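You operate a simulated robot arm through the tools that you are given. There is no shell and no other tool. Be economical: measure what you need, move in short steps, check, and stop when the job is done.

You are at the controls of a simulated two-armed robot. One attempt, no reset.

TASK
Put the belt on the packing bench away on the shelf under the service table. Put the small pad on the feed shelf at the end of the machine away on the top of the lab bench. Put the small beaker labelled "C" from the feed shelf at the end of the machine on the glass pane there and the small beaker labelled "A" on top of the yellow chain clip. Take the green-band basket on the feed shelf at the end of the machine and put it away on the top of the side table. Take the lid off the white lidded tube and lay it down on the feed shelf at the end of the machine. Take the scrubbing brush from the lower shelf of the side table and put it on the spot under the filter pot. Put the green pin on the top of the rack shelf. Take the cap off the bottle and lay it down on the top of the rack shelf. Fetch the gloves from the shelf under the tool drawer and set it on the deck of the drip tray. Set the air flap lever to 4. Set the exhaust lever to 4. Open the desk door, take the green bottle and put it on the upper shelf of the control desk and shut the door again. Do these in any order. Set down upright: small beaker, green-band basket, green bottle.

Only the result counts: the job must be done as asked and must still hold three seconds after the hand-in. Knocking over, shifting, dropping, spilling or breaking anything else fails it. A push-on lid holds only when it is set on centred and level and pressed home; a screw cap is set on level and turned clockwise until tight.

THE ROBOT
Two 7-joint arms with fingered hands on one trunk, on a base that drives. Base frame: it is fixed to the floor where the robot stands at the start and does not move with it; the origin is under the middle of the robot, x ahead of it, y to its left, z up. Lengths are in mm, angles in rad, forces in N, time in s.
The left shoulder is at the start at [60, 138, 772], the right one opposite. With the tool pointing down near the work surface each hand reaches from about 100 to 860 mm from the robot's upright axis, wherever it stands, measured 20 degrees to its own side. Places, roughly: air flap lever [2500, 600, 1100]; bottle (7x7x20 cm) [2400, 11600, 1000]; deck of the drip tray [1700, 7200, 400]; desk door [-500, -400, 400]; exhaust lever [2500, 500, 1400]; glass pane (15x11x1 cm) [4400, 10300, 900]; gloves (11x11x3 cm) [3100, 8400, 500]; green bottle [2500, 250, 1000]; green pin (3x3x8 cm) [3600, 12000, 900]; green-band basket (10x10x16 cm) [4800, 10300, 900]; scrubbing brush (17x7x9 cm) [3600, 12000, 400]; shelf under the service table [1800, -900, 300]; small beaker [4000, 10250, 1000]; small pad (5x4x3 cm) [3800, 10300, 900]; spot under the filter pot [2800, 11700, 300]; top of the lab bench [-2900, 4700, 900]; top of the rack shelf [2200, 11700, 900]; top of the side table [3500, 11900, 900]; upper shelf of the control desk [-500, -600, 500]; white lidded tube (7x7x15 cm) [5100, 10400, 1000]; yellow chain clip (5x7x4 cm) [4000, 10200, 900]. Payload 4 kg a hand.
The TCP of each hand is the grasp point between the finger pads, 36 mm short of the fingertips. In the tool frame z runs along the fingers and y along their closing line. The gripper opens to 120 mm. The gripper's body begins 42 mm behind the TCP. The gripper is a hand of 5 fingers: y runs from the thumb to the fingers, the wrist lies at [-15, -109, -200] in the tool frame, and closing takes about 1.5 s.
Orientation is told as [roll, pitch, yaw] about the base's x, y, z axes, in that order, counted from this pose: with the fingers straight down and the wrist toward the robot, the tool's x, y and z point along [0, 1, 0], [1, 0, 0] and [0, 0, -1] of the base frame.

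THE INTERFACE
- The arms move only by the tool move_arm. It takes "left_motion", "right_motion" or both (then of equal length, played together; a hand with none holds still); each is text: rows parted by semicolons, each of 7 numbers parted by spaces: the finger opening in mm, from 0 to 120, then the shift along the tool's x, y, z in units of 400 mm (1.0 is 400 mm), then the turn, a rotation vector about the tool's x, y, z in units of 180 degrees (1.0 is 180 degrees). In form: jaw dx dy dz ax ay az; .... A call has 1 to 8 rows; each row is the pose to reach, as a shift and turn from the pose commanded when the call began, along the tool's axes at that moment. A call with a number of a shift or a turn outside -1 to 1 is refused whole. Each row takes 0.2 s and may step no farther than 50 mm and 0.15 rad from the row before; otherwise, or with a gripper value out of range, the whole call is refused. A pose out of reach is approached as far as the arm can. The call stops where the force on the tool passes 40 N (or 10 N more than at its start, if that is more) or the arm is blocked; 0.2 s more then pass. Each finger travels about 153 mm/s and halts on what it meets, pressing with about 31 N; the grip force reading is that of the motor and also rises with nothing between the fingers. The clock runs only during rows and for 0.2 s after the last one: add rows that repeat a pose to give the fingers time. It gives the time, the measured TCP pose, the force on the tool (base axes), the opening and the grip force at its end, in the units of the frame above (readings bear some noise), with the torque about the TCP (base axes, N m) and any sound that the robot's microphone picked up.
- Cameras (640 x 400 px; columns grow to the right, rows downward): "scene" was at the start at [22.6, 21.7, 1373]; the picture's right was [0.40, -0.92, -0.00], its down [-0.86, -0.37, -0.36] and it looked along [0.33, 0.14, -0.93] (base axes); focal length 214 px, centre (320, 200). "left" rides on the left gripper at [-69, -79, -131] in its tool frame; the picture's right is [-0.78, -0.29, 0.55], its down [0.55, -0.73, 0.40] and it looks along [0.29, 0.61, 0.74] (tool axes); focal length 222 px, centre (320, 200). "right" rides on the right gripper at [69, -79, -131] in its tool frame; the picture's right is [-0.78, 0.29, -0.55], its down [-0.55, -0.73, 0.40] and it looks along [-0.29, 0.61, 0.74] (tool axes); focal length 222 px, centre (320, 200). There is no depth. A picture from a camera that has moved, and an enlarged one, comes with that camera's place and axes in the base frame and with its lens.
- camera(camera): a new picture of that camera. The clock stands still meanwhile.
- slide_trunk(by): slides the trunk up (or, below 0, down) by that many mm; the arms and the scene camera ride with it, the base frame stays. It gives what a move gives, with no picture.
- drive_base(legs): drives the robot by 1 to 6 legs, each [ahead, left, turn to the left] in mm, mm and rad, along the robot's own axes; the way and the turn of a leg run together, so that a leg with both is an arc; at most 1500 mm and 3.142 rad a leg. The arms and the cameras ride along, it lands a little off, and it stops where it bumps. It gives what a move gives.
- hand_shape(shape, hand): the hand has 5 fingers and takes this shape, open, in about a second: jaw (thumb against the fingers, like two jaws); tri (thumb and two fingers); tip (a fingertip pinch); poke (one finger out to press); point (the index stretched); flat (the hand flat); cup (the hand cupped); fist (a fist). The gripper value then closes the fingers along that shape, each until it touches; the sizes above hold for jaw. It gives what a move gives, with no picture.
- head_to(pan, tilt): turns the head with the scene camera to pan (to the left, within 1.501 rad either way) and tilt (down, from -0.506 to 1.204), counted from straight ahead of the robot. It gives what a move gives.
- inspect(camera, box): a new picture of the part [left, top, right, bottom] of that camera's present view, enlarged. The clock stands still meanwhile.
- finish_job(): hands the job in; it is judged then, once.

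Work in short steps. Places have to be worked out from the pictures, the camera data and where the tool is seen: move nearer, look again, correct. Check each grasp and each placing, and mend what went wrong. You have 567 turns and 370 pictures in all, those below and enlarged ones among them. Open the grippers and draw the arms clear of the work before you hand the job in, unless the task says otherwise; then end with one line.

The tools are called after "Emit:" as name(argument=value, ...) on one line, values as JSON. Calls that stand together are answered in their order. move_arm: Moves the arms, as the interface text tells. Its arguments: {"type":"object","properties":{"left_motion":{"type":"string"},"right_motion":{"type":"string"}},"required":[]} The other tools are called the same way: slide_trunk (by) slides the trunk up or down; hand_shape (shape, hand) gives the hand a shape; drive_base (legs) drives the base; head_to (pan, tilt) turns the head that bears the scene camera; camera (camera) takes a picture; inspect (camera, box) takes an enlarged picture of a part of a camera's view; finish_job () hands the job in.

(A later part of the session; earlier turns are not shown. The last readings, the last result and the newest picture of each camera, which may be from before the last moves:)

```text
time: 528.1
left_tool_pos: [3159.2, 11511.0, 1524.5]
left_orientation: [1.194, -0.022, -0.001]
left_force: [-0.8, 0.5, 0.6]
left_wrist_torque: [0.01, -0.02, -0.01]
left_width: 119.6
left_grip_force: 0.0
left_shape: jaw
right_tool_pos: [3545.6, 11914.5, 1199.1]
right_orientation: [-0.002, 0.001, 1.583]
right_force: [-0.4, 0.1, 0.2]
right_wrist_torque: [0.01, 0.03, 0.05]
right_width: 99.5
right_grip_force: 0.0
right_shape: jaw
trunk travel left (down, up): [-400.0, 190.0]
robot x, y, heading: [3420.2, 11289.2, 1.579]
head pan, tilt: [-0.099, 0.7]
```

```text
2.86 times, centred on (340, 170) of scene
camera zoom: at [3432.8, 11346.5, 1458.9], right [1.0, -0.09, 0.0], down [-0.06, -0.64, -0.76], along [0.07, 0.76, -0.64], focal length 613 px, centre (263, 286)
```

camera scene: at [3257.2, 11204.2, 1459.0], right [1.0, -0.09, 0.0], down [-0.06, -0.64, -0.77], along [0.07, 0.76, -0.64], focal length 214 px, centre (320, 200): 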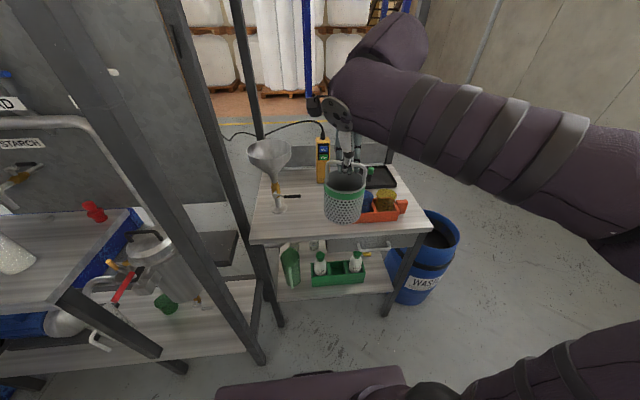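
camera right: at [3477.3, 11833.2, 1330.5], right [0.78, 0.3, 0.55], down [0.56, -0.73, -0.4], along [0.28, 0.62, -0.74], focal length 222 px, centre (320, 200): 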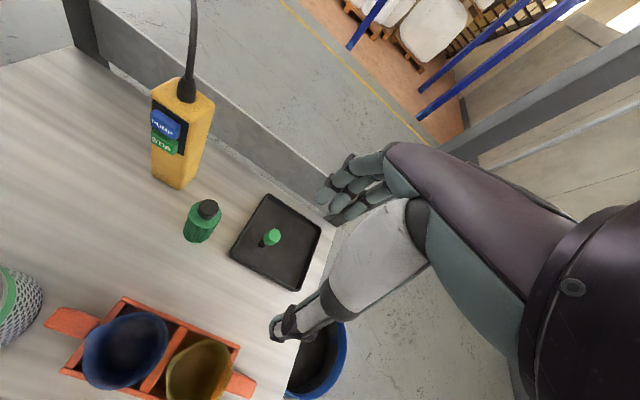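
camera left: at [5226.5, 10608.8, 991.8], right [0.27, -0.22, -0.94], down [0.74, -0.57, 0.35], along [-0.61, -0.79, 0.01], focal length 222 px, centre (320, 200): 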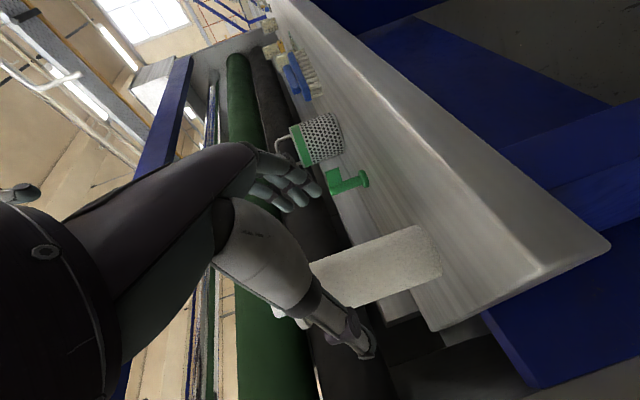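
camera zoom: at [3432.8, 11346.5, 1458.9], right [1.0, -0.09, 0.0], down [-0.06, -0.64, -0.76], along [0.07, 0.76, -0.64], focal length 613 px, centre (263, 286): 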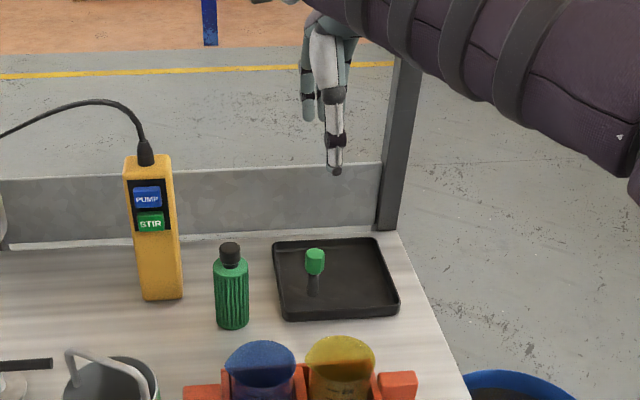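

Pin head at ≈[3567, 12019, 940]. Move above and descend.

Emit:
move_arm(right_motion="70 -0.02 0.1 0 0 0 0; 70 -0.04 0.2 0 0 0 0; 70 -0.054 0.261 0.05 0 0 0; 70 -0.054 0.261 0.17 0 0 0; 70 -0.054 0.261 0.29 0 0 0; 70 -0.054 0.261 0.4 0 0 0")

Emit:
inspect(camera="right", box=[200, 150, 440, 350])

Emit:
inspect(camera="scene", box=[300, 120, 400, 200])

```text
time: 529.5
left_tool_pos: [3158.9, 11511.6, 1525.4]
left_orientation: [1.195, -0.021, 0.001]
left_force: [-0.1, 0.4, -0.2]
left_wrist_torque: [0.01, 0.0, 0.01]
left_width: 119.7
left_grip_force: 0.1
left_shape: jaw
right_tool_pos: [3566.1, 12015.1, 1039.3]
right_orientation: [-0.005, -0.002, 1.585]
right_force: [-0.1, 0.3, 0.2]
right_wrist_torque: [0.01, -0.02, 0.0]
right_width: 70.2
right_grip_force: 0.1
right_shape: jaw
trunk travel left (down, up): [-400.0, 190.0]
robot x, y, heading: [3422.9, 11291.7, 1.58]
head pan, tilt: [-0.099, 0.7]
```

```text
2.00 times, centred on (320, 250) of right
camera zoom: at [3497.8, 11935.2, 1170.7], right [0.78, 0.3, 0.55], down [0.56, -0.73, -0.4], along [0.28, 0.62, -0.73], focal length 444 px, centre (320, 100)
```

zoom: 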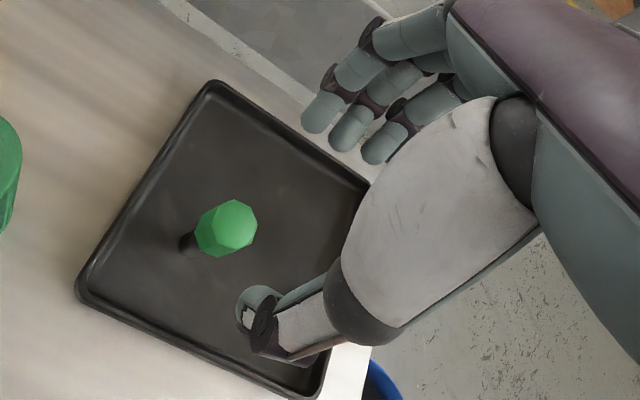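

```text
5.00 times, centred on (350, 160) of scene
camera zoom: at [3432.9, 11345.8, 1459.0], right [1.0, -0.09, 0.0], down [-0.06, -0.64, -0.76], along [0.07, 0.76, -0.64], focal length 1072 px, centre (170, 400)
```

zoom: 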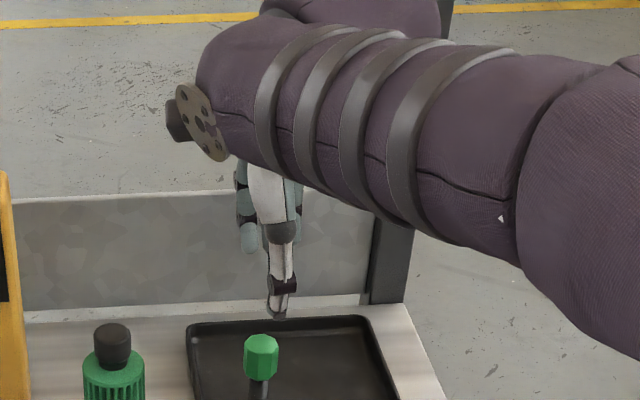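

Aligned. Lower to z≈938 and close on the head.

Emit:
move_arm(right_motion="70 0 0.01 0.09 0 0 0; 70 0 0.01 0.18 0 0 0; 70 0 0.01 0.25 0 0 0; 40 0 0.01 0.25 0 0 0; 10 0 0.01 0.25 0 0 0; 10 0 0.01 0.25 0 0 0; 10 0 0.01 0.25 0 0 0")

Emit:
move_arm(right_motion="10 0 0 -0.08 0 0 0; 10 0 0 -0.18 0 0 0; 10 0 0 -0.28 0 0 0; 10 0 0 -0.38 0 0 0; 10 0 0 -0.48 0 0 0; 10 0 0 -0.58 0 0 0; 10 0 0 -0.65 0 0 0")

Emit:
camera(camera="right")

```text
time: 531.1
left_tool_pos: [3159.5, 11509.1, 1524.0]
left_orientation: [1.194, -0.022, 0.0]
left_force: [-0.2, 0.4, 0.0]
left_wrist_torque: [-0.03, 0.02, 0.0]
left_width: 119.5
left_grip_force: 0.0
left_shape: jaw
right_tool_pos: [3565.5, 12020.2, 939.3]
right_orientation: [-0.004, 0.002, 1.585]
right_force: [-0.4, -0.1, -1.2]
right_wrist_torque: [0.01, -0.01, 0.0]
right_width: 14.7
right_grip_force: 31.4
right_shape: jaw
trunk travel left (down, up): [-400.0, 190.0]
robot x, y, heading: [3424.2, 11293.9, 1.578]
head pan, tilt: [-0.099, 0.7]
```

```text
time: 532.7
left_tool_pos: [3159.0, 11509.2, 1524.3]
left_orientation: [1.193, -0.021, 0.0]
left_force: [-0.1, 0.0, 0.3]
left_wrist_torque: [0.02, 0.03, -0.03]
left_width: 119.8
left_grip_force: 0.0
left_shape: jaw
right_tool_pos: [3565.8, 12020.2, 1198.8]
right_orientation: [-0.004, 0.001, 1.584]
right_force: [-0.4, -0.7, -0.6]
right_wrist_torque: [0.01, 0.01, 0.02]
right_width: 14.1
right_grip_force: 30.6
right_shape: jaw
trunk travel left (down, up): [-400.0, 190.0]
robot x, y, heading: [3425.8, 11292.3, 1.572]
head pan, tilt: [-0.099, 0.7]
```

```text
154 pictures are left
camera right: at [3498.3, 11940.1, 1331.4], right [0.78, 0.3, 0.55], down [0.56, -0.73, -0.4], along [0.28, 0.62, -0.74], focal length 222 px, centre (320, 200)
```

right: 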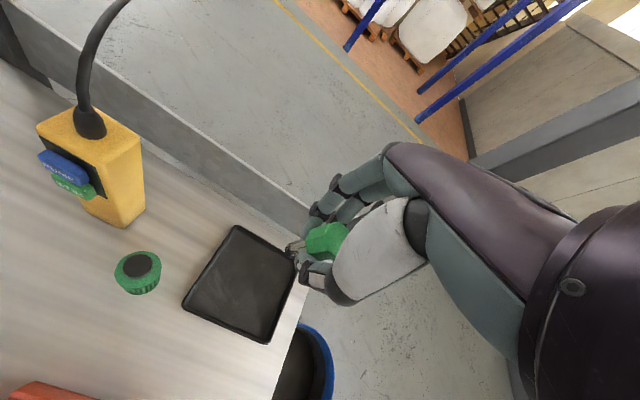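

Pin held. I draw the hand back, go back and left to the rack shelf and look at its top.

Emit:
move_arm(right_motion="10 0 -0.12 0 0 0 0; 10 0 -0.24 0 0 0 0; 10 0 -0.36 0 0 0 0; 10 0 -0.48 0 0 0 0; 10 0 -0.6 0 0 0 0; 10 0 -0.7 0 0 0 0")

Emit:
drive_base(legs=[[-170, 0, 0], [0, 850, 0]])

Emit:
camera(camera="scene")

```text
time: 534.1
left_tool_pos: [3159.6, 11508.9, 1525.6]
left_orientation: [1.196, -0.021, 0.001]
left_force: [-0.4, 0.2, 0.1]
left_wrist_torque: [-0.02, 0.03, 0.0]
left_width: 119.9
left_grip_force: 0.1
left_shape: jaw
right_tool_pos: [3570.3, 11738.7, 1199.2]
right_orientation: [-0.004, -0.002, 1.584]
right_force: [1.0, 0.7, 0.0]
right_wrist_torque: [0.01, 0.02, 0.0]
right_width: 14.3
right_grip_force: 30.7
right_shape: jaw
trunk travel left (down, up): [-400.0, 190.0]
robot x, y, heading: [3422.2, 11290.9, 1.58]
head pan, tilt: [-0.099, 0.7]
```

```text
time: 538.3
left_tool_pos: [2587.1, 11333.5, 1525.6]
left_orientation: [1.197, -0.022, 0.003]
left_force: [-0.1, 0.2, 0.0]
left_wrist_torque: [-0.01, 0.04, 0.06]
left_width: 120.2
left_grip_force: 0.0
left_shape: jaw
right_tool_pos: [3007.8, 11564.9, 1199.9]
right_orientation: [-0.008, 0.008, 1.566]
right_force: [1.4, -2.1, -0.4]
right_wrist_torque: [0.08, 0.14, 0.03]
right_width: 14.3
right_grip_force: 31.1
right_shape: jaw
trunk travel left (down, up): [-400.0, 190.0]
robot x, y, heading: [2853.9, 11113.7, 1.585]
head pan, tilt: [-0.099, 0.7]
stopped in leg 2: the force on the tool passed its limit (the readings are from after the stop); the commanded pose is now the measured one
```

```text
153 pictures are left
camera scene: at [2863.0, 11170.0, 1459.0], right [1.0, -0.09, 0.0], down [-0.06, -0.64, -0.76], along [0.07, 0.76, -0.64], focal length 214 px, centre (320, 200)
```

scene: 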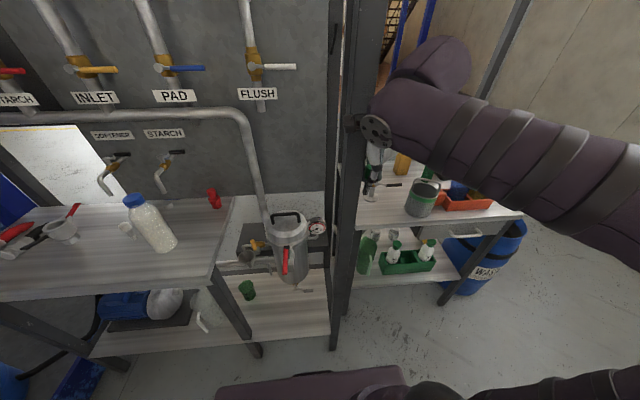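

The right hand touched the rack's post. I back off and go further out before moving left.

Emit:
drive_base(legs=[[-150, -60, 0], [0, 480, 0]])

Emit:
head_to(pan=0.15, tilt=0.55)

Emit:
camera(camera="scene")

Emit:
camera(camera="right")

```text
time: 542.1
left_tool_pos: [2173.2, 11178.9, 1526.1]
left_orientation: [1.195, -0.023, 0.004]
left_force: [-0.1, 0.1, -0.2]
left_wrist_torque: [0.0, 0.01, 0.0]
left_width: 119.7
left_grip_force: 0.0
left_shape: jaw
right_tool_pos: [2594.0, 11411.0, 1199.6]
right_orientation: [-0.011, 0.006, 1.567]
right_force: [-0.1, -0.4, -0.8]
right_wrist_torque: [-0.04, 0.01, 0.0]
right_width: 14.1
right_grip_force: 30.9
right_shape: jaw
trunk travel left (down, up): [-400.0, 190.0]
robot x, y, heading: [2440.0, 10962.2, 1.58]
head pan, tilt: [-0.099, 0.7]
```

```text
time: 542.9
left_tool_pos: [2174.0, 11179.4, 1524.8]
left_orientation: [1.195, -0.023, 0.004]
left_force: [-0.3, 0.2, 0.2]
left_wrist_torque: [0.02, 0.01, -0.01]
left_width: 119.8
left_grip_force: 0.0
left_shape: jaw
right_tool_pos: [2594.7, 11410.6, 1199.2]
right_orientation: [-0.011, 0.006, 1.568]
right_force: [0.9, -0.6, -0.8]
right_wrist_torque: [-0.03, 0.0, 0.02]
right_width: 13.8
right_grip_force: 30.9
right_shape: jaw
trunk travel left (down, up): [-400.0, 190.0]
robot x, y, heading: [2438.9, 10962.0, 1.581]
head pan, tilt: [0.15, 0.55]
```

```text
152 pictures are left
camera scene: at [2428.0, 11019.2, 1472.1], right [0.99, 0.16, 0.0], down [0.08, -0.52, -0.85], along [-0.14, 0.84, -0.52], focal length 214 px, centre (320, 200)
```

scene: 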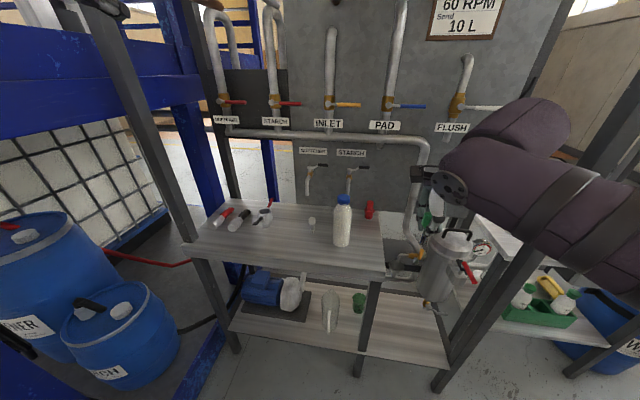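

```text
151 pictures are left
camera right: at [2524.6, 11331.9, 1331.0], right [0.78, 0.29, 0.55], down [0.55, -0.74, -0.39], along [0.3, 0.61, -0.74], focal length 222 px, centre (320, 200)
```

right: 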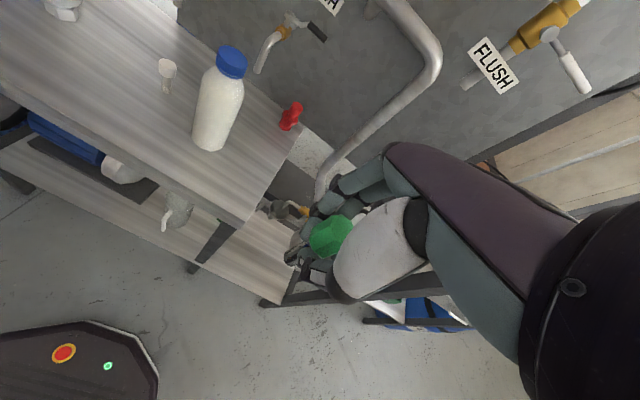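

Rack top z≈905, front edge y≈11537; white bottle with blue cap at [2418, 11623]. I'll stand the pin at [2505, 11600]. Moving the arm there.

Emit:
move_arm(right_motion="10 0.06 0.1 0 0 0 0; 10 0.12 0.2 0 0 0 0; 10 0.18 0.3 0 0 0 0; 10 0.222 0.4 0.03 0 0 0; 10 0.222 0.473 0.1 0 0 0; 10 0.222 0.473 0.21 0 0 0; 10 0.222 0.473 0.32 0 0 0; 10 0.222 0.473 0.43 0 0 0")

Emit:
camera(camera="scene")

Emit:
camera(camera="right")

```text
time: 544.7
left_tool_pos: [2175.3, 11180.3, 1524.3]
left_orientation: [1.193, -0.023, 0.002]
left_force: [0.1, 0.1, -0.6]
left_wrist_torque: [0.0, 0.01, 0.01]
left_width: 119.8
left_grip_force: 0.1
left_shape: jaw
right_tool_pos: [2510.3, 11600.4, 1025.9]
right_orientation: [-0.008, 0.005, 1.566]
right_force: [-0.3, -0.1, -1.8]
right_wrist_torque: [-0.01, 0.0, 0.05]
right_width: 13.7
right_grip_force: 30.7
right_shape: jaw
trunk travel left (down, up): [-400.0, 190.0]
robot x, y, heading: [2445.0, 10961.8, 1.583]
head pan, tilt: [0.15, 0.55]
```

```text
150 pictures are left
camera scene: at [2427.9, 11019.6, 1472.2], right [0.99, 0.16, 0.0], down [0.08, -0.52, -0.85], along [-0.14, 0.84, -0.52], focal length 214 px, centre (320, 200)
```

scene: 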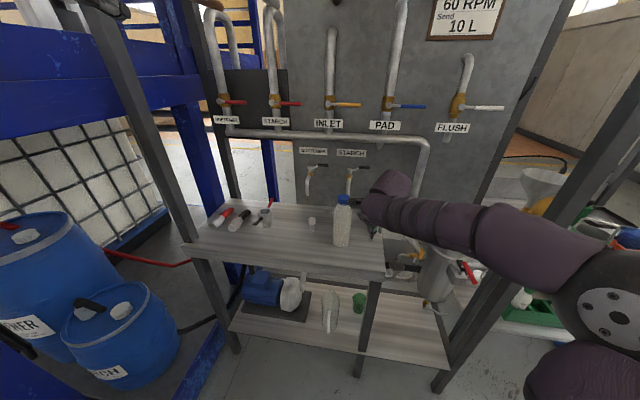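

```text
149 pictures are left
camera right: at [2438.6, 11521.3, 1158.0], right [0.78, 0.29, 0.55], down [0.55, -0.74, -0.39], along [0.3, 0.61, -0.74], focal length 222 px, centre (320, 200)
```

right: 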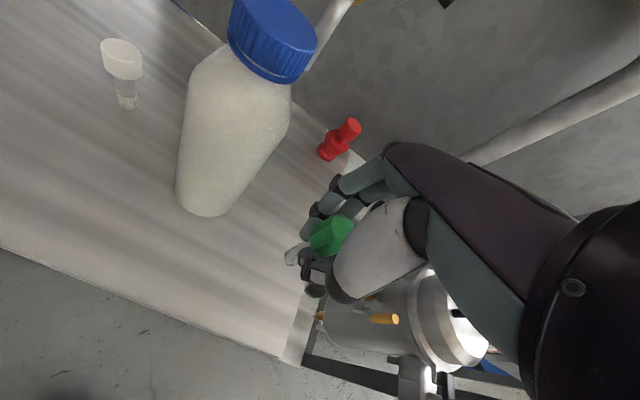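

Lower to contact.

Emit:
move_arm(right_motion="10 0.01 0 0.06 0 0 0; 10 0.01 0 0.1 0 0 0; 10 0.01 0 0.11 0 0 0; 10 0.01 0 0.12 0 0 0; 10 0.01 0 0.13 0 0 0; 10 0.01 0 0.14 0 0 0")

Emit:
camera(camera="right")

```text
time: 546.1
left_tool_pos: [2174.9, 11179.1, 1524.5]
left_orientation: [1.194, -0.023, 0.003]
left_force: [0.1, 0.4, 0.0]
left_wrist_torque: [-0.01, 0.03, 0.01]
left_width: 120.1
left_grip_force: 0.0
left_shape: jaw
right_tool_pos: [2506.0, 11599.1, 969.5]
right_orientation: [-0.011, 0.006, 1.569]
right_force: [0.3, 0.2, -1.4]
right_wrist_torque: [-0.01, 0.02, -0.03]
right_width: 13.5
right_grip_force: 30.9
right_shape: jaw
trunk travel left (down, up): [-400.0, 190.0]
robot x, y, heading: [2440.2, 10958.7, 1.579]
head pan, tilt: [0.15, 0.55]
```

```text
148 pictures are left
camera right: at [2434.9, 11520.2, 1100.9], right [0.78, 0.29, 0.55], down [0.55, -0.74, -0.39], along [0.3, 0.61, -0.74], focal length 222 px, centre (320, 200)
```

right: 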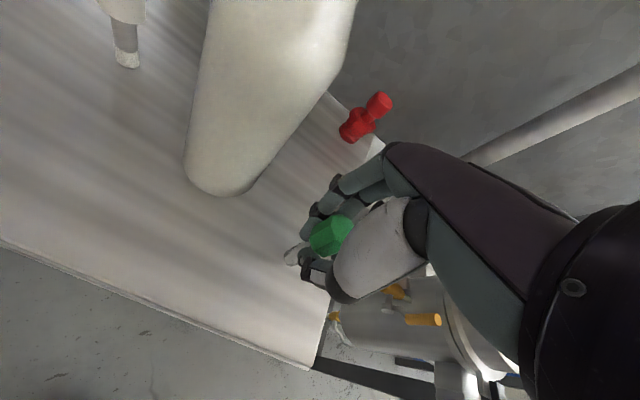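

Emit:
move_arm(right_motion="10 0.01 0 0.01 0 0 0; 10 0.02 0 0.02 0 0 0; 10 0.02 0 0.03 0 0 0; 10 0.02 0 0.04 0 0 0; 10 0.02 0 0.05 0 0 0")

Emit:
inspect(camera="right", box=[200, 150, 400, 330])

```text
time: 547.2
left_tool_pos: [2175.2, 11178.5, 1525.9]
left_orientation: [1.196, -0.022, 0.005]
left_force: [-0.1, 0.7, 0.6]
left_wrist_torque: [0.01, -0.01, 0.02]
left_width: 120.0
left_grip_force: 0.1
left_shape: jaw
right_tool_pos: [2494.7, 11600.8, 961.3]
right_orientation: [-0.003, -0.01, 1.57]
right_force: [1.7, -4.6, 19.9]
right_wrist_torque: [-0.15, -0.2, -0.02]
right_width: 15.9
right_grip_force: 30.8
right_shape: jaw
trunk travel left (down, up): [-400.0, 190.0]
robot x, y, heading: [2440.3, 10961.0, 1.578]
head pan, tilt: [0.15, 0.55]
stopped in row 5 (right hand): the force on the tool passed its limit (the readings are from after the stop); the commanded pose is now the measured one
```

```text
2.22 times, centred on (300, 240) of right
camera zoom: at [2426.0, 11519.5, 1092.0], right [0.78, 0.28, 0.55], down [0.55, -0.73, -0.4], along [0.29, 0.62, -0.73], focal length 494 px, centre (364, 111)
```

zoom: 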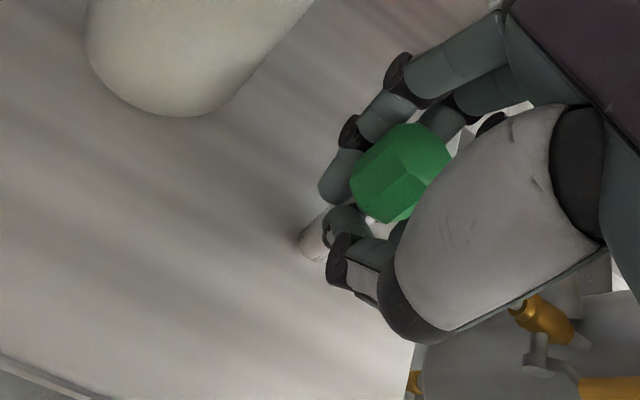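

Contact. Release and lift.

Emit:
move_arm(right_motion="10 0 0 -0.006 0 0 0; 25 0 0 -0.006 0 0 0; 50 0 0 -0.006 0 0 0; 70 0 0 -0.006 0 0 0; 70 0 0 -0.1 0 0 0; 70 0 0 -0.22 0 0 0; 70 0 0 -0.34 0 0 0")

Emit:
camera(camera="right")

```text
time: 548.8
left_tool_pos: [2173.8, 11178.2, 1525.2]
left_orientation: [1.194, -0.022, 0.004]
left_force: [0.1, -0.4, 0.0]
left_wrist_torque: [-0.01, 0.0, 0.0]
left_width: 120.2
left_grip_force: 0.1
left_shape: jaw
right_tool_pos: [2495.1, 11598.1, 1093.3]
right_orientation: [-0.008, -0.004, 1.57]
right_force: [0.2, 0.1, 0.9]
right_wrist_torque: [0.0, 0.01, 0.02]
right_width: 69.8
right_grip_force: 0.0
right_shape: jaw
trunk travel left (down, up): [-400.0, 190.0]
robot x, y, heading: [2441.1, 10958.5, 1.583]
head pan, tilt: [0.15, 0.55]
```

```text
146 pictures are left
camera right: at [2424.6, 11518.2, 1224.7], right [0.78, 0.29, 0.55], down [0.55, -0.73, -0.4], along [0.29, 0.62, -0.73], focal length 222 px, centre (320, 200)
```

right: 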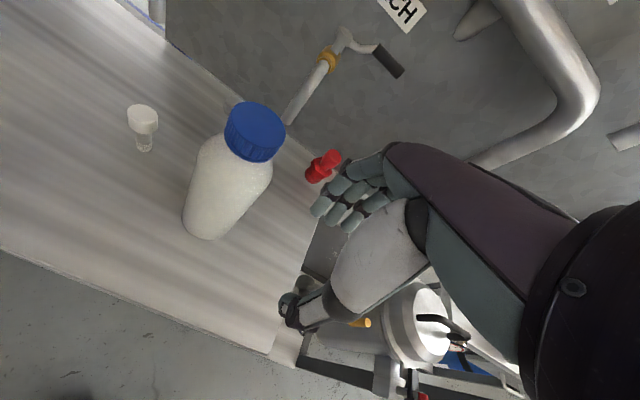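

The pin isn't where expected; let me look closer.

Emit:
inspect(camera="right", box=[220, 220, 400, 380])

Emit:
inspect(camera="scene", box=[300, 180, 480, 320])

```text
2.50 times, centred on (310, 300) of right
camera zoom: at [2424.6, 11518.2, 1224.7], right [0.78, 0.29, 0.55], down [0.55, -0.73, -0.4], along [0.29, 0.62, -0.73], focal length 555 px, centre (345, -50)
```

zoom: 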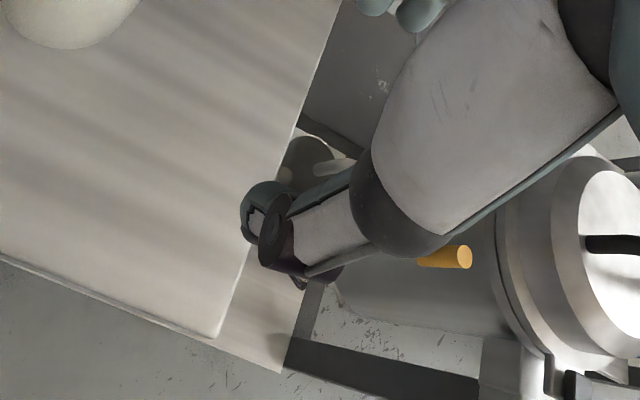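

```text
2.86 times, centred on (390, 250) of scene
camera zoom: at [2427.9, 11018.8, 1472.1], right [0.99, 0.16, 0.0], down [0.08, -0.52, -0.85], along [-0.14, 0.84, -0.52], focal length 613 px, centre (120, 57)
```

zoom: 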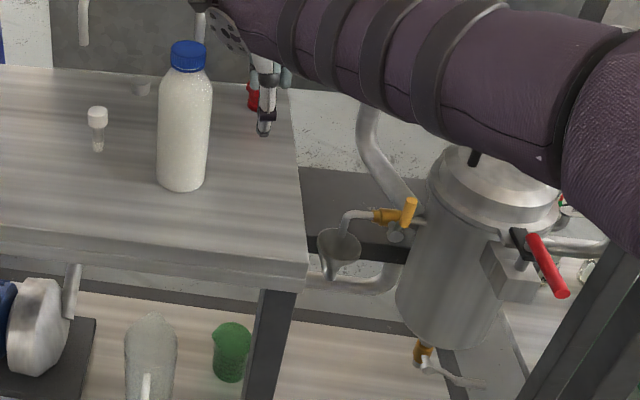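

I move the right arm away and search for the pin.

Emit:
move_arm(right_motion="70 0 -0.1 -0.05 0 0 0; 70 -0.06 -0.2 -0.1 0 0 0; 70 -0.12 -0.3 -0.15 0 0 0; 70 -0.18 -0.4 -0.2 0 0 0; 70 -0.24 -0.5 -0.2 0 0 0; 70 -0.3 -0.6 -0.2 0 0 0")

Emit:
head_to(pan=0, tilt=0.8)

Emit:
camera(camera="scene")

Emit:
camera(camera="right")

```text
refused: row 2 steps farther than a row can; nothing moved
```

```text
time: 549.5
left_tool_pos: [2174.6, 11179.7, 1524.1]
left_orientation: [1.195, -0.022, 0.003]
left_force: [0.5, -1.3, -0.5]
left_wrist_torque: [-0.01, 0.03, 0.01]
left_width: 120.0
left_grip_force: 0.0
left_shape: jaw
right_tool_pos: [2495.4, 11598.1, 1091.5]
right_orientation: [-0.005, -0.004, 1.569]
right_force: [-0.2, -0.2, 0.3]
right_wrist_torque: [0.05, 0.02, -0.02]
right_width: 69.6
right_grip_force: 0.1
right_shape: jaw
trunk travel left (down, up): [-400.0, 190.0]
robot x, y, heading: [2440.3, 10963.6, 1.583]
head pan, tilt: [0.0, 0.799]
```

```text
143 pictures are left
camera scene: at [2441.5, 11011.2, 1450.8], right [1.0, 0.01, 0.0], down [0.01, -0.72, -0.7], along [-0.01, 0.7, -0.72], focal length 214 px, centre (320, 200)
```

scene: 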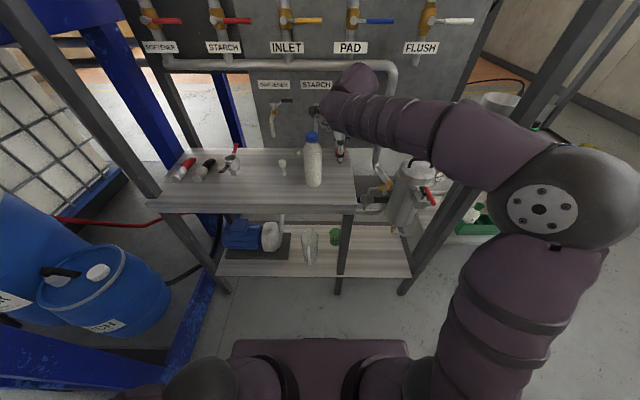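

```text
142 pictures are left
camera right: at [2424.8, 11518.8, 1223.9], right [0.78, 0.29, 0.55], down [0.55, -0.73, -0.4], along [0.29, 0.62, -0.73], focal length 222 px, centre (320, 200)
```

right: 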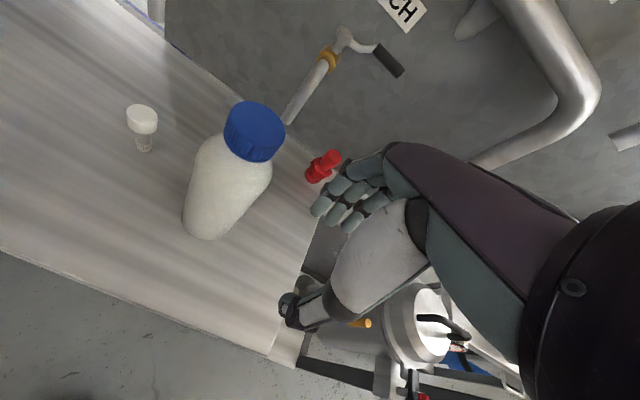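

Emit:
move_arm(right_motion="70 0 -0.06 -0.05 0 0 0; 70 -0.05 -0.14 -0.09 0 0 0; 70 -0.1 -0.22 -0.13 0 0 0; 70 -0.15 -0.32 -0.16 0 0 0; 70 -0.2 -0.42 -0.18 0 0 0; 70 -0.25 -0.52 -0.2 0 0 0; 70 -0.3 -0.62 -0.2 0 0 0")

Emit:
inspect(camera="scene", box=[240, 100, 480, 280])

Emit:
camera(camera="right")

```text
time: 551.1
left_tool_pos: [2175.8, 11177.3, 1525.2]
left_orientation: [1.196, -0.022, 0.003]
left_force: [0.5, 0.5, 0.1]
left_wrist_torque: [0.01, 0.0, 0.02]
left_width: 119.8
left_grip_force: 0.0
left_shape: jaw
right_tool_pos: [2614.6, 11349.3, 1172.0]
right_orientation: [-0.005, -0.006, 1.568]
right_force: [0.3, -0.6, 0.1]
right_wrist_torque: [0.0, -0.03, -0.03]
right_width: 69.8
right_grip_force: 0.0
right_shape: jaw
trunk travel left (down, up): [-400.0, 190.0]
robot x, y, heading: [2444.9, 10958.8, 1.577]
head pan, tilt: [0.0, 0.799]
```

```text
2.22 times, centred on (360, 190) of scene
camera zoom: at [2441.8, 11010.2, 1450.8], right [1.0, 0.01, 0.0], down [0.01, -0.72, -0.7], along [-0.01, 0.7, -0.72], focal length 477 px, centre (231, 222)
```

zoom: 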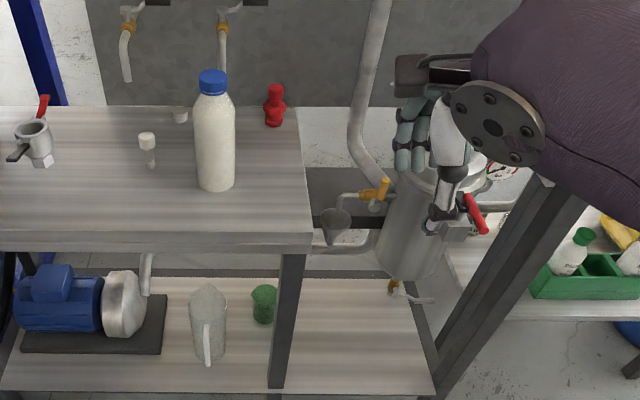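

```text
140 pictures are left
camera right: at [2544.8, 11269.2, 1303.9], right [0.78, 0.29, 0.55], down [0.55, -0.73, -0.4], along [0.29, 0.62, -0.73], focal length 222 px, centre (320, 200)
```

right: 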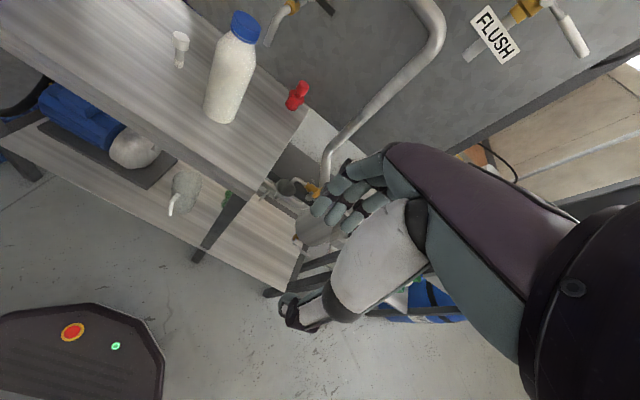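

No pin in sight on the top. I lower the trunk to look at the lower shelf and floor.

Emit:
slide_trunk(by=-350)

Emit:
head_to(pan=-0.2, tilt=0.5)

Emit:
camera(camera="scene")

Emit:
inspect(camera="scene", box=[200, 150, 480, 360])

```text
time: 554.5
left_tool_pos: [2174.5, 11179.7, 1175.1]
left_orientation: [1.195, -0.021, 0.004]
left_force: [-0.8, 0.8, 0.0]
left_wrist_torque: [-0.03, -0.01, 0.0]
left_width: 120.0
left_grip_force: 0.0
left_shape: jaw
right_tool_pos: [2615.8, 11350.3, 822.0]
right_orientation: [-0.006, -0.006, 1.569]
right_force: [0.1, -0.1, -0.6]
right_wrist_torque: [0.01, -0.03, 0.02]
right_width: 69.9
right_grip_force: 0.0
right_shape: jaw
trunk travel left (down, up): [-50.0, 540.0]
robot x, y, heading: [2441.0, 10962.8, 1.581]
head pan, tilt: [0.0, 0.799]
```

```text
time: 555.4
left_tool_pos: [2175.0, 11178.8, 1175.0]
left_orientation: [1.196, -0.021, 0.003]
left_force: [0.1, 0.7, 0.7]
left_wrist_torque: [-0.01, 0.02, -0.04]
left_width: 119.6
left_grip_force: 0.0
left_shape: jaw
right_tool_pos: [2613.9, 11350.2, 823.3]
right_orientation: [-0.004, -0.005, 1.571]
right_force: [-0.3, 0.2, 0.5]
right_wrist_torque: [0.01, 0.03, 0.02]
right_width: 70.1
right_grip_force: 0.0
right_shape: jaw
trunk travel left (down, up): [-50.0, 540.0]
robot x, y, heading: [2444.4, 10960.5, 1.588]
head pan, tilt: [-0.201, 0.499]
```

```text
139 pictures are left
camera scene: at [2459.5, 11019.8, 1126.6], right [0.98, -0.19, 0.0], down [-0.09, -0.47, -0.88], along [0.17, 0.86, -0.48], focal length 214 px, centre (320, 200)
```

scene: 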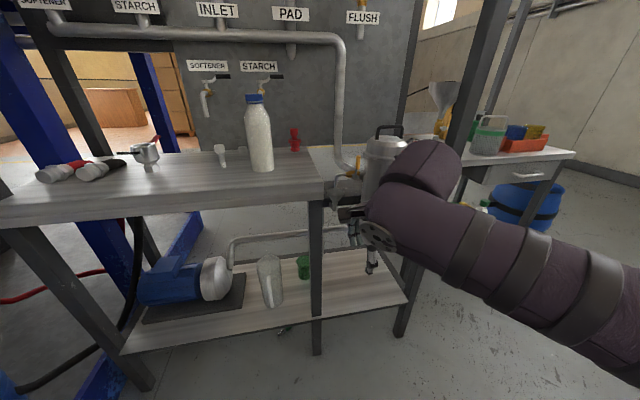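

```text
1.90 times, centred on (340, 255) of scene
camera zoom: at [2459.5, 11019.8, 1126.6], right [0.98, -0.19, 0.0], down [-0.09, -0.47, -0.88], along [0.17, 0.86, -0.48], focal length 408 px, centre (282, 95)
```

zoom: 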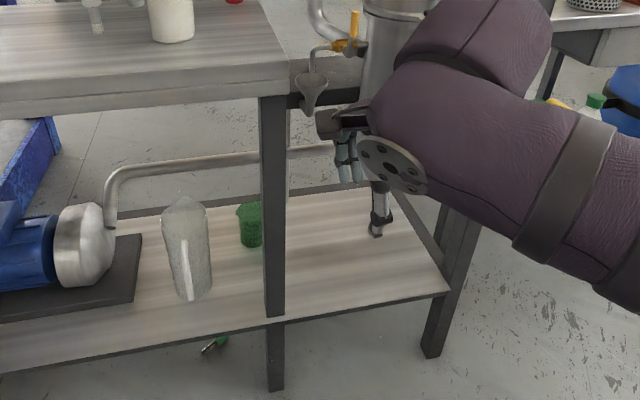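

There it is: on the floor under the rack (green head), around [2402, 11681]. I lower the trunk fully and bring the right hand down to look with its camera.

Emit:
slide_trunk(by=-50)

Emit:
move_arm(right_motion="70 0.04 0 0.11 0 0 0; 70 0.08 0 0.22 0 0 0; 70 0.12 0 0.33 0 0 0; 70 0.16 0 0.44 0 0 0; 70 0.2 0 0.55 0 0 0; 70 0.24 0 0.66 0 0 0; 70 0.28 0 0.77 0 0 0; 70 0.32 0 0.88 0 0 0")

Emit:
camera(camera="right")

Emit:
inspect(camera="scene", box=[220, 260, 380, 360])

```text
time: 556.3
left_tool_pos: [2174.1, 11179.6, 1126.1]
left_orientation: [1.194, -0.022, 0.004]
left_force: [-0.3, -0.2, 0.0]
left_wrist_torque: [0.03, -0.03, 0.01]
left_width: 120.1
left_grip_force: 0.0
left_shape: jaw
right_tool_pos: [2614.8, 11351.0, 772.7]
right_orientation: [-0.004, -0.005, 1.571]
right_force: [0.1, 0.1, -0.5]
right_wrist_torque: [0.01, -0.03, -0.01]
right_width: 69.8
right_grip_force: 0.0
right_shape: jaw
trunk travel left (down, up): [0.0, 590.0]
robot x, y, heading: [2440.9, 10962.3, 1.577]
head pan, tilt: [-0.201, 0.499]
```

```text
time: 558.1
left_tool_pos: [2175.4, 11179.0, 1125.5]
left_orientation: [1.197, -0.02, 0.002]
left_force: [0.1, -0.2, -0.1]
left_wrist_torque: [0.0, 0.01, 0.03]
left_width: 120.1
left_grip_force: 0.0
left_shape: jaw
right_tool_pos: [2379.3, 11285.4, 471.8]
right_orientation: [0.106, -0.08, 1.904]
right_force: [0.6, 0.0, 0.1]
right_wrist_torque: [0.0, 0.0, 0.01]
right_width: 69.6
right_grip_force: 0.0
right_shape: jaw
trunk travel left (down, up): [0.0, 590.0]
robot x, y, heading: [2439.6, 10960.1, 1.582]
head pan, tilt: [-0.201, 0.499]
stopped in row 8 (right hand): the arm was blocked; the commanded pose is now the measured one
```

```text
137 pictures are left
camera right: at [2356.6, 11182.6, 604.7], right [0.71, 0.51, 0.48], down [0.7, -0.49, -0.51], along [-0.02, 0.7, -0.71], focal length 222 px, centre (320, 200)
```

right: 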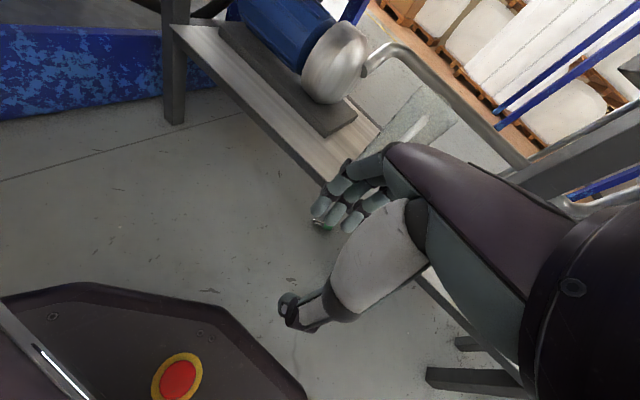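

```text
4.00 times, centred on (300, 310) of scene
camera zoom: at [2459.4, 11019.5, 1077.0], right [0.98, -0.19, 0.0], down [-0.09, -0.47, -0.88], along [0.17, 0.86, -0.48], focal length 858 px, centre (400, -240)
```

zoom: 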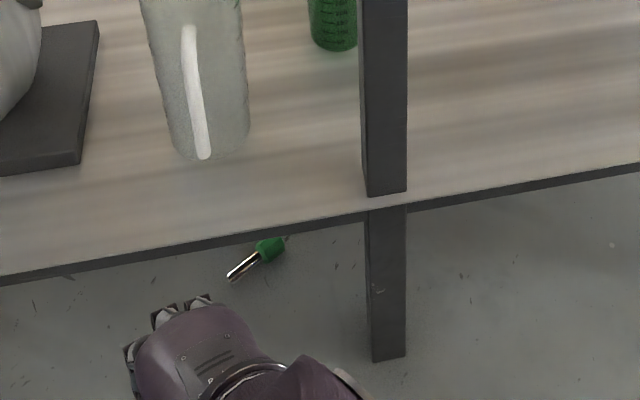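

The pin lies from [2377, 11668] (tip) to [2433, 11693] (head), 140 mm behind the shelf's front edge. I back away and turn the right hand to a sideways, forward-pointing pose to reach under.

Emit:
drive_base(legs=[[-300, 0, 0]])

Emit:
move_arm(right_motion="100 -0.05 0.06 -0.06 0 0 -0.03; 100 -0.1 0.12 -0.12 0 0 -0.075; 100 -0.14 0.18 -0.18 0 0 -0.12; 100 -0.18 0.24 -0.24 0 0 -0.165; 100 -0.22 0.3 -0.3 0 0 -0.21; 100 -0.26 0.36 -0.3 0 0 -0.255; 100 -0.3 0.4 -0.3 0 0 -0.3; 100 -0.32 0.42 -0.3 0 0 -0.345")

Emit:
camera(camera="scene")

```text
time: 560.1
left_tool_pos: [2177.9, 10882.2, 1124.4]
left_orientation: [1.194, -0.022, 0.001]
left_force: [-0.3, 0.2, 0.1]
left_wrist_torque: [0.01, -0.02, 0.02]
left_width: 119.8
left_grip_force: 0.0
left_shape: jaw
right_tool_pos: [2382.1, 10987.5, 471.9]
right_orientation: [0.107, -0.079, 1.902]
right_force: [0.0, 0.1, -0.3]
right_wrist_torque: [-0.01, 0.01, -0.03]
right_width: 70.1
right_grip_force: 0.0
right_shape: jaw
trunk travel left (down, up): [0.0, 590.0]
robot x, y, heading: [2446.8, 10659.5, 1.578]
head pan, tilt: [-0.201, 0.499]
```

```text
time: 561.9
left_tool_pos: [2177.6, 10880.9, 1123.8]
left_orientation: [1.194, -0.02, 0.0]
left_force: [0.1, 0.0, -0.4]
left_wrist_torque: [0.01, 0.03, 0.04]
left_width: 120.0
left_grip_force: 0.0
left_shape: jaw
right_tool_pos: [2461.1, 11183.8, 591.5]
right_orientation: [-0.02, -0.133, 2.997]
right_force: [0.2, -0.6, 0.2]
right_wrist_torque: [0.03, -0.02, 0.0]
right_width: 99.7
right_grip_force: 0.1
right_shape: jaw
trunk travel left (down, up): [0.0, 590.0]
robot x, y, heading: [2440.0, 10662.3, 1.583]
head pan, tilt: [-0.201, 0.499]
```

```text
135 pictures are left
camera scene: at [2462.4, 10721.4, 1076.7], right [0.98, -0.19, 0.0], down [-0.09, -0.47, -0.88], along [0.17, 0.86, -0.48], focal length 214 px, centre (320, 200)
```

scene: 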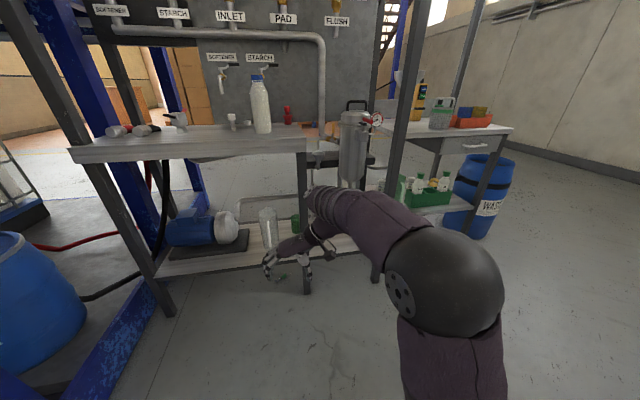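

Now pitch the hand forward.

Emit:
move_arm(right_motion="100 0 0 0 0 -0.043 0; 100 0 0 0 0 -0.086 0; 100 0 0 0 0 -0.129 0; 100 0 0 0 0 -0.172 0; 100 0 0 0 0 -0.215 0; 100 0 0 0 0 -0.258 0; 100 0 0 0 0 -0.301 0; 100 0 0 0 0 -0.34 0")

Emit:
move_arm(right_motion="100 0.1 -0.05 0.05 0 0 0; 100 0.2 -0.1 0.1 0 0 0; 100 0.3 -0.15 0.15 0 0 0; 100 0.4 -0.2 0.2 0 0 0; 100 0.5 -0.25 0.25 0 0 0; 100 0.6 -0.3 0.3 0 0 0")

Emit:
camera(camera="right")

```text
time: 563.7
left_tool_pos: [2178.0, 10881.5, 1125.1]
left_orientation: [1.193, -0.022, 0.001]
left_force: [-0.9, 0.5, 0.2]
left_wrist_torque: [0.0, 0.0, 0.03]
left_width: 120.1
left_grip_force: 0.1
left_shape: jaw
right_tool_pos: [2491.9, 11187.3, 615.4]
right_orientation: [-0.919, -0.12, 2.986]
right_force: [-0.5, 0.8, 0.6]
right_wrist_torque: [-0.01, -0.04, -0.01]
right_width: 100.0
right_grip_force: 0.0
right_shape: jaw
right hand out of reach, approached as far as the arm can: row 7, 8
trunk travel left (down, up): [0.0, 590.0]
robot x, y, heading: [2445.0, 10665.9, 1.577]
head pan, tilt: [-0.201, 0.499]
```

```text
time: 565.1
left_tool_pos: [2179.4, 10881.3, 1125.6]
left_orientation: [1.193, -0.02, -0.001]
left_force: [0.1, 0.5, -0.4]
left_wrist_torque: [0.01, -0.02, -0.01]
left_width: 119.7
left_grip_force: 0.2
left_shape: jaw
right_tool_pos: [2568.2, 11124.7, 339.4]
right_orientation: [-0.92, -0.121, 2.986]
right_force: [0.7, -0.9, -0.6]
right_wrist_torque: [0.03, 0.01, -0.02]
right_width: 100.0
right_grip_force: 0.1
right_shape: jaw
trunk travel left (down, up): [0.0, 590.0]
robot x, y, heading: [2442.2, 10661.8, 1.576]
head pan, tilt: [-0.201, 0.499]
```

```text
134 pictures are left
camera right: at [2626.8, 10967.6, 355.3], right [-0.17, 0.07, 0.98], down [0.84, 0.53, 0.11], along [-0.51, 0.85, -0.14], focal length 222 px, centre (320, 200)
```

right: 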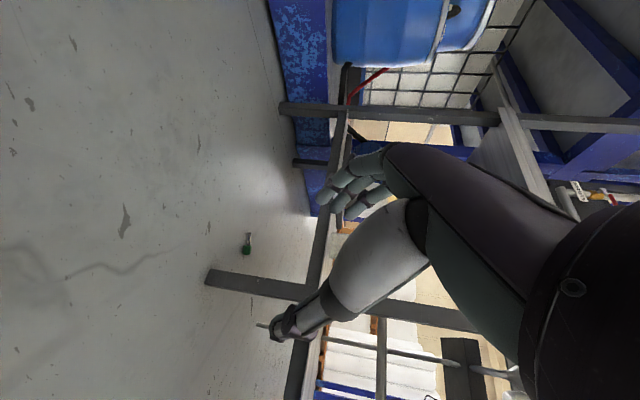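

The low pose works, and I see the pin at ≈[2402, 11690]. I lower the hand close to the floor in front of the rack, with a narrow opening to rake the pin out.

Emit:
move_arm(right_motion="80 0.09 0.047 0.057 0 0 0; 60 0.18 0.094 0.114 0 0 0; 40 0.27 0.141 0.171 0 0 0; 40 0.36 0.188 0.228 0 0 0; 40 0.45 0.235 0.285 0 0 0; 40 0.54 0.282 0.342 0 0 0; 40 0.6 0.32 0.38 0 0 0")

Emit:
camera(camera="right")

Emit:
camera(camera="scene")

```text
time: 566.1
left_tool_pos: [2180.5, 10880.7, 1124.3]
left_orientation: [1.195, -0.021, -0.002]
left_force: [0.6, -0.3, -0.9]
left_wrist_torque: [-0.02, -0.01, 0.01]
left_width: 120.0
left_grip_force: 0.0
left_shape: jaw
right_tool_pos: [2484.0, 11138.7, 197.7]
right_orientation: [-0.956, -0.114, 2.983]
right_force: [0.0, 2.0, 2.1]
right_wrist_torque: [-0.2, -0.06, 0.17]
right_width: 40.1
right_grip_force: 0.1
right_shape: jaw
trunk travel left (down, up): [0.0, 590.0]
robot x, y, heading: [2443.8, 10661.3, 1.58]
head pan, tilt: [-0.201, 0.499]
stopped in row 4 (right hand): the force on the tool passed its limit (the readings are from after the stop); the commanded pose is now the measured one
```

```text
133 pictures are left
camera right: at [2541.0, 10979.1, 208.5], right [-0.18, 0.04, 0.98], down [0.85, 0.51, 0.13], along [-0.5, 0.86, -0.12], focal length 222 px, centre (320, 200)
```

right: 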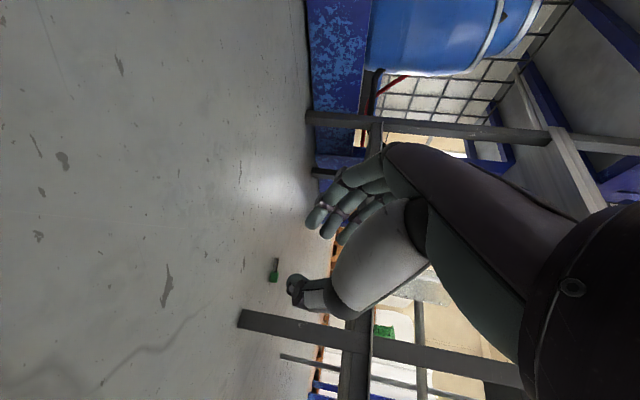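

```text
132 pictures are left
camera scene: at [2462.4, 10721.5, 1076.4], right [0.98, -0.19, 0.0], down [-0.09, -0.47, -0.88], along [0.17, 0.86, -0.48], focal length 214 px, centre (320, 200)
```

scene: 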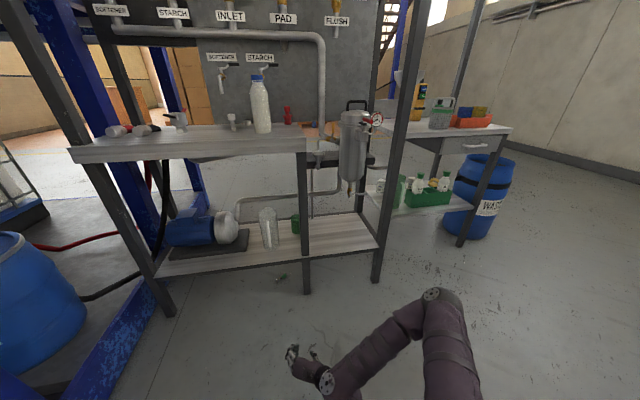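

The wrist met the robot's own base; extend forward before going lower.

Emit:
move_arm(right_motion="40 -0.09 0.02 0.08 0 0 0; 40 -0.18 0.04 0.16 0 0 0; 40 -0.278 0.067 0.254 0 0 0; 40 -0.2 0.1 0.32 0 0 0; 40 -0.11 0.13 0.38 0 0 0; 40 -0.02 0.16 0.44 0 0 0; 40 0.06 0.185 0.48 0 0 0; 40 0.115 0.209 0.515 0 0 0")

Emit:
camera(camera="right")

```text
refused: row 3 steps farther than a row can; nothing moved
```

```text
131 pictures are left
camera right: at [2541.0, 10979.1, 208.5], right [-0.18, 0.04, 0.98], down [0.85, 0.51, 0.13], along [-0.5, 0.86, -0.12], focal length 222 px, centre (320, 200)
```

right: 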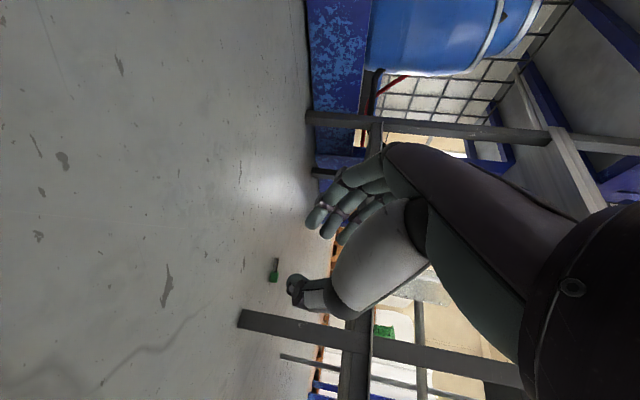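

Emit:
move_arm(right_motion="40 -0.07 0.017 0.064 0 0 0; 40 -0.14 0.034 0.127 0 0 0; 40 -0.21 0.05 0.19 0 0 0; 40 -0.278 0.067 0.254 0 0 0; 40 -0.19 0.09 0.31 0 0 0; 40 -0.1 0.12 0.36 0 0 0; 40 -0.01 0.15 0.41 0 0 0; 40 0.06 0.17 0.45 0 0 0")

Emit:
camera(camera="right")

Emit:
camera(camera="scene")

```text
time: 567.9
left_tool_pos: [2178.8, 10880.4, 1124.5]
left_orientation: [1.195, -0.02, -0.001]
left_force: [-0.3, -0.8, -0.1]
left_wrist_torque: [0.0, -0.02, -0.01]
left_width: 120.1
left_grip_force: 0.0
left_shape: jaw
right_tool_pos: [2423.7, 11281.4, 81.5]
right_orientation: [-0.954, -0.113, 2.982]
right_force: [0.1, -0.1, 0.2]
right_wrist_torque: [0.03, 0.01, 0.01]
right_width: 40.2
right_grip_force: 0.0
right_shape: jaw
trunk travel left (down, up): [0.0, 590.0]
robot x, y, heading: [2444.8, 10661.7, 1.578]
head pan, tilt: [-0.201, 0.499]
```

```text
130 pictures are left
camera right: at [2481.0, 11122.3, 93.5], right [-0.18, 0.04, 0.98], down [0.85, 0.51, 0.13], along [-0.5, 0.86, -0.12], focal length 222 px, centre (320, 200)
```

right: 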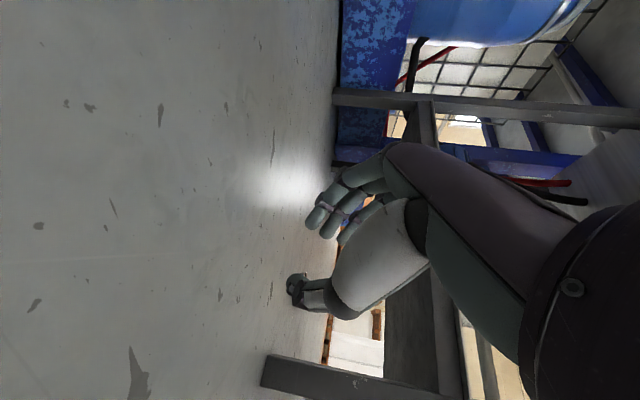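

```text
129 pictures are left
camera scene: at [2462.4, 10721.4, 1076.8], right [0.98, -0.19, 0.0], down [-0.09, -0.47, -0.88], along [0.17, 0.86, -0.48], focal length 214 px, centre (320, 200)
```

scene: 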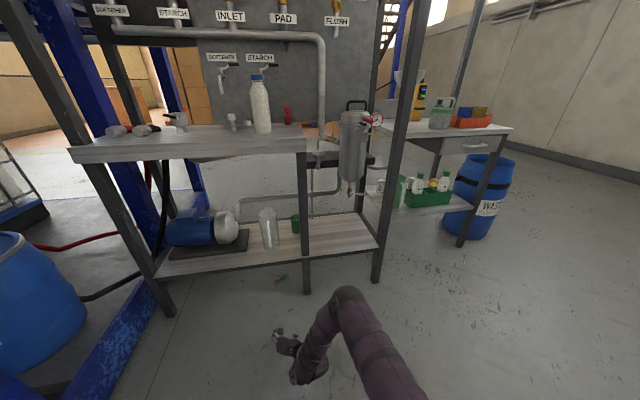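

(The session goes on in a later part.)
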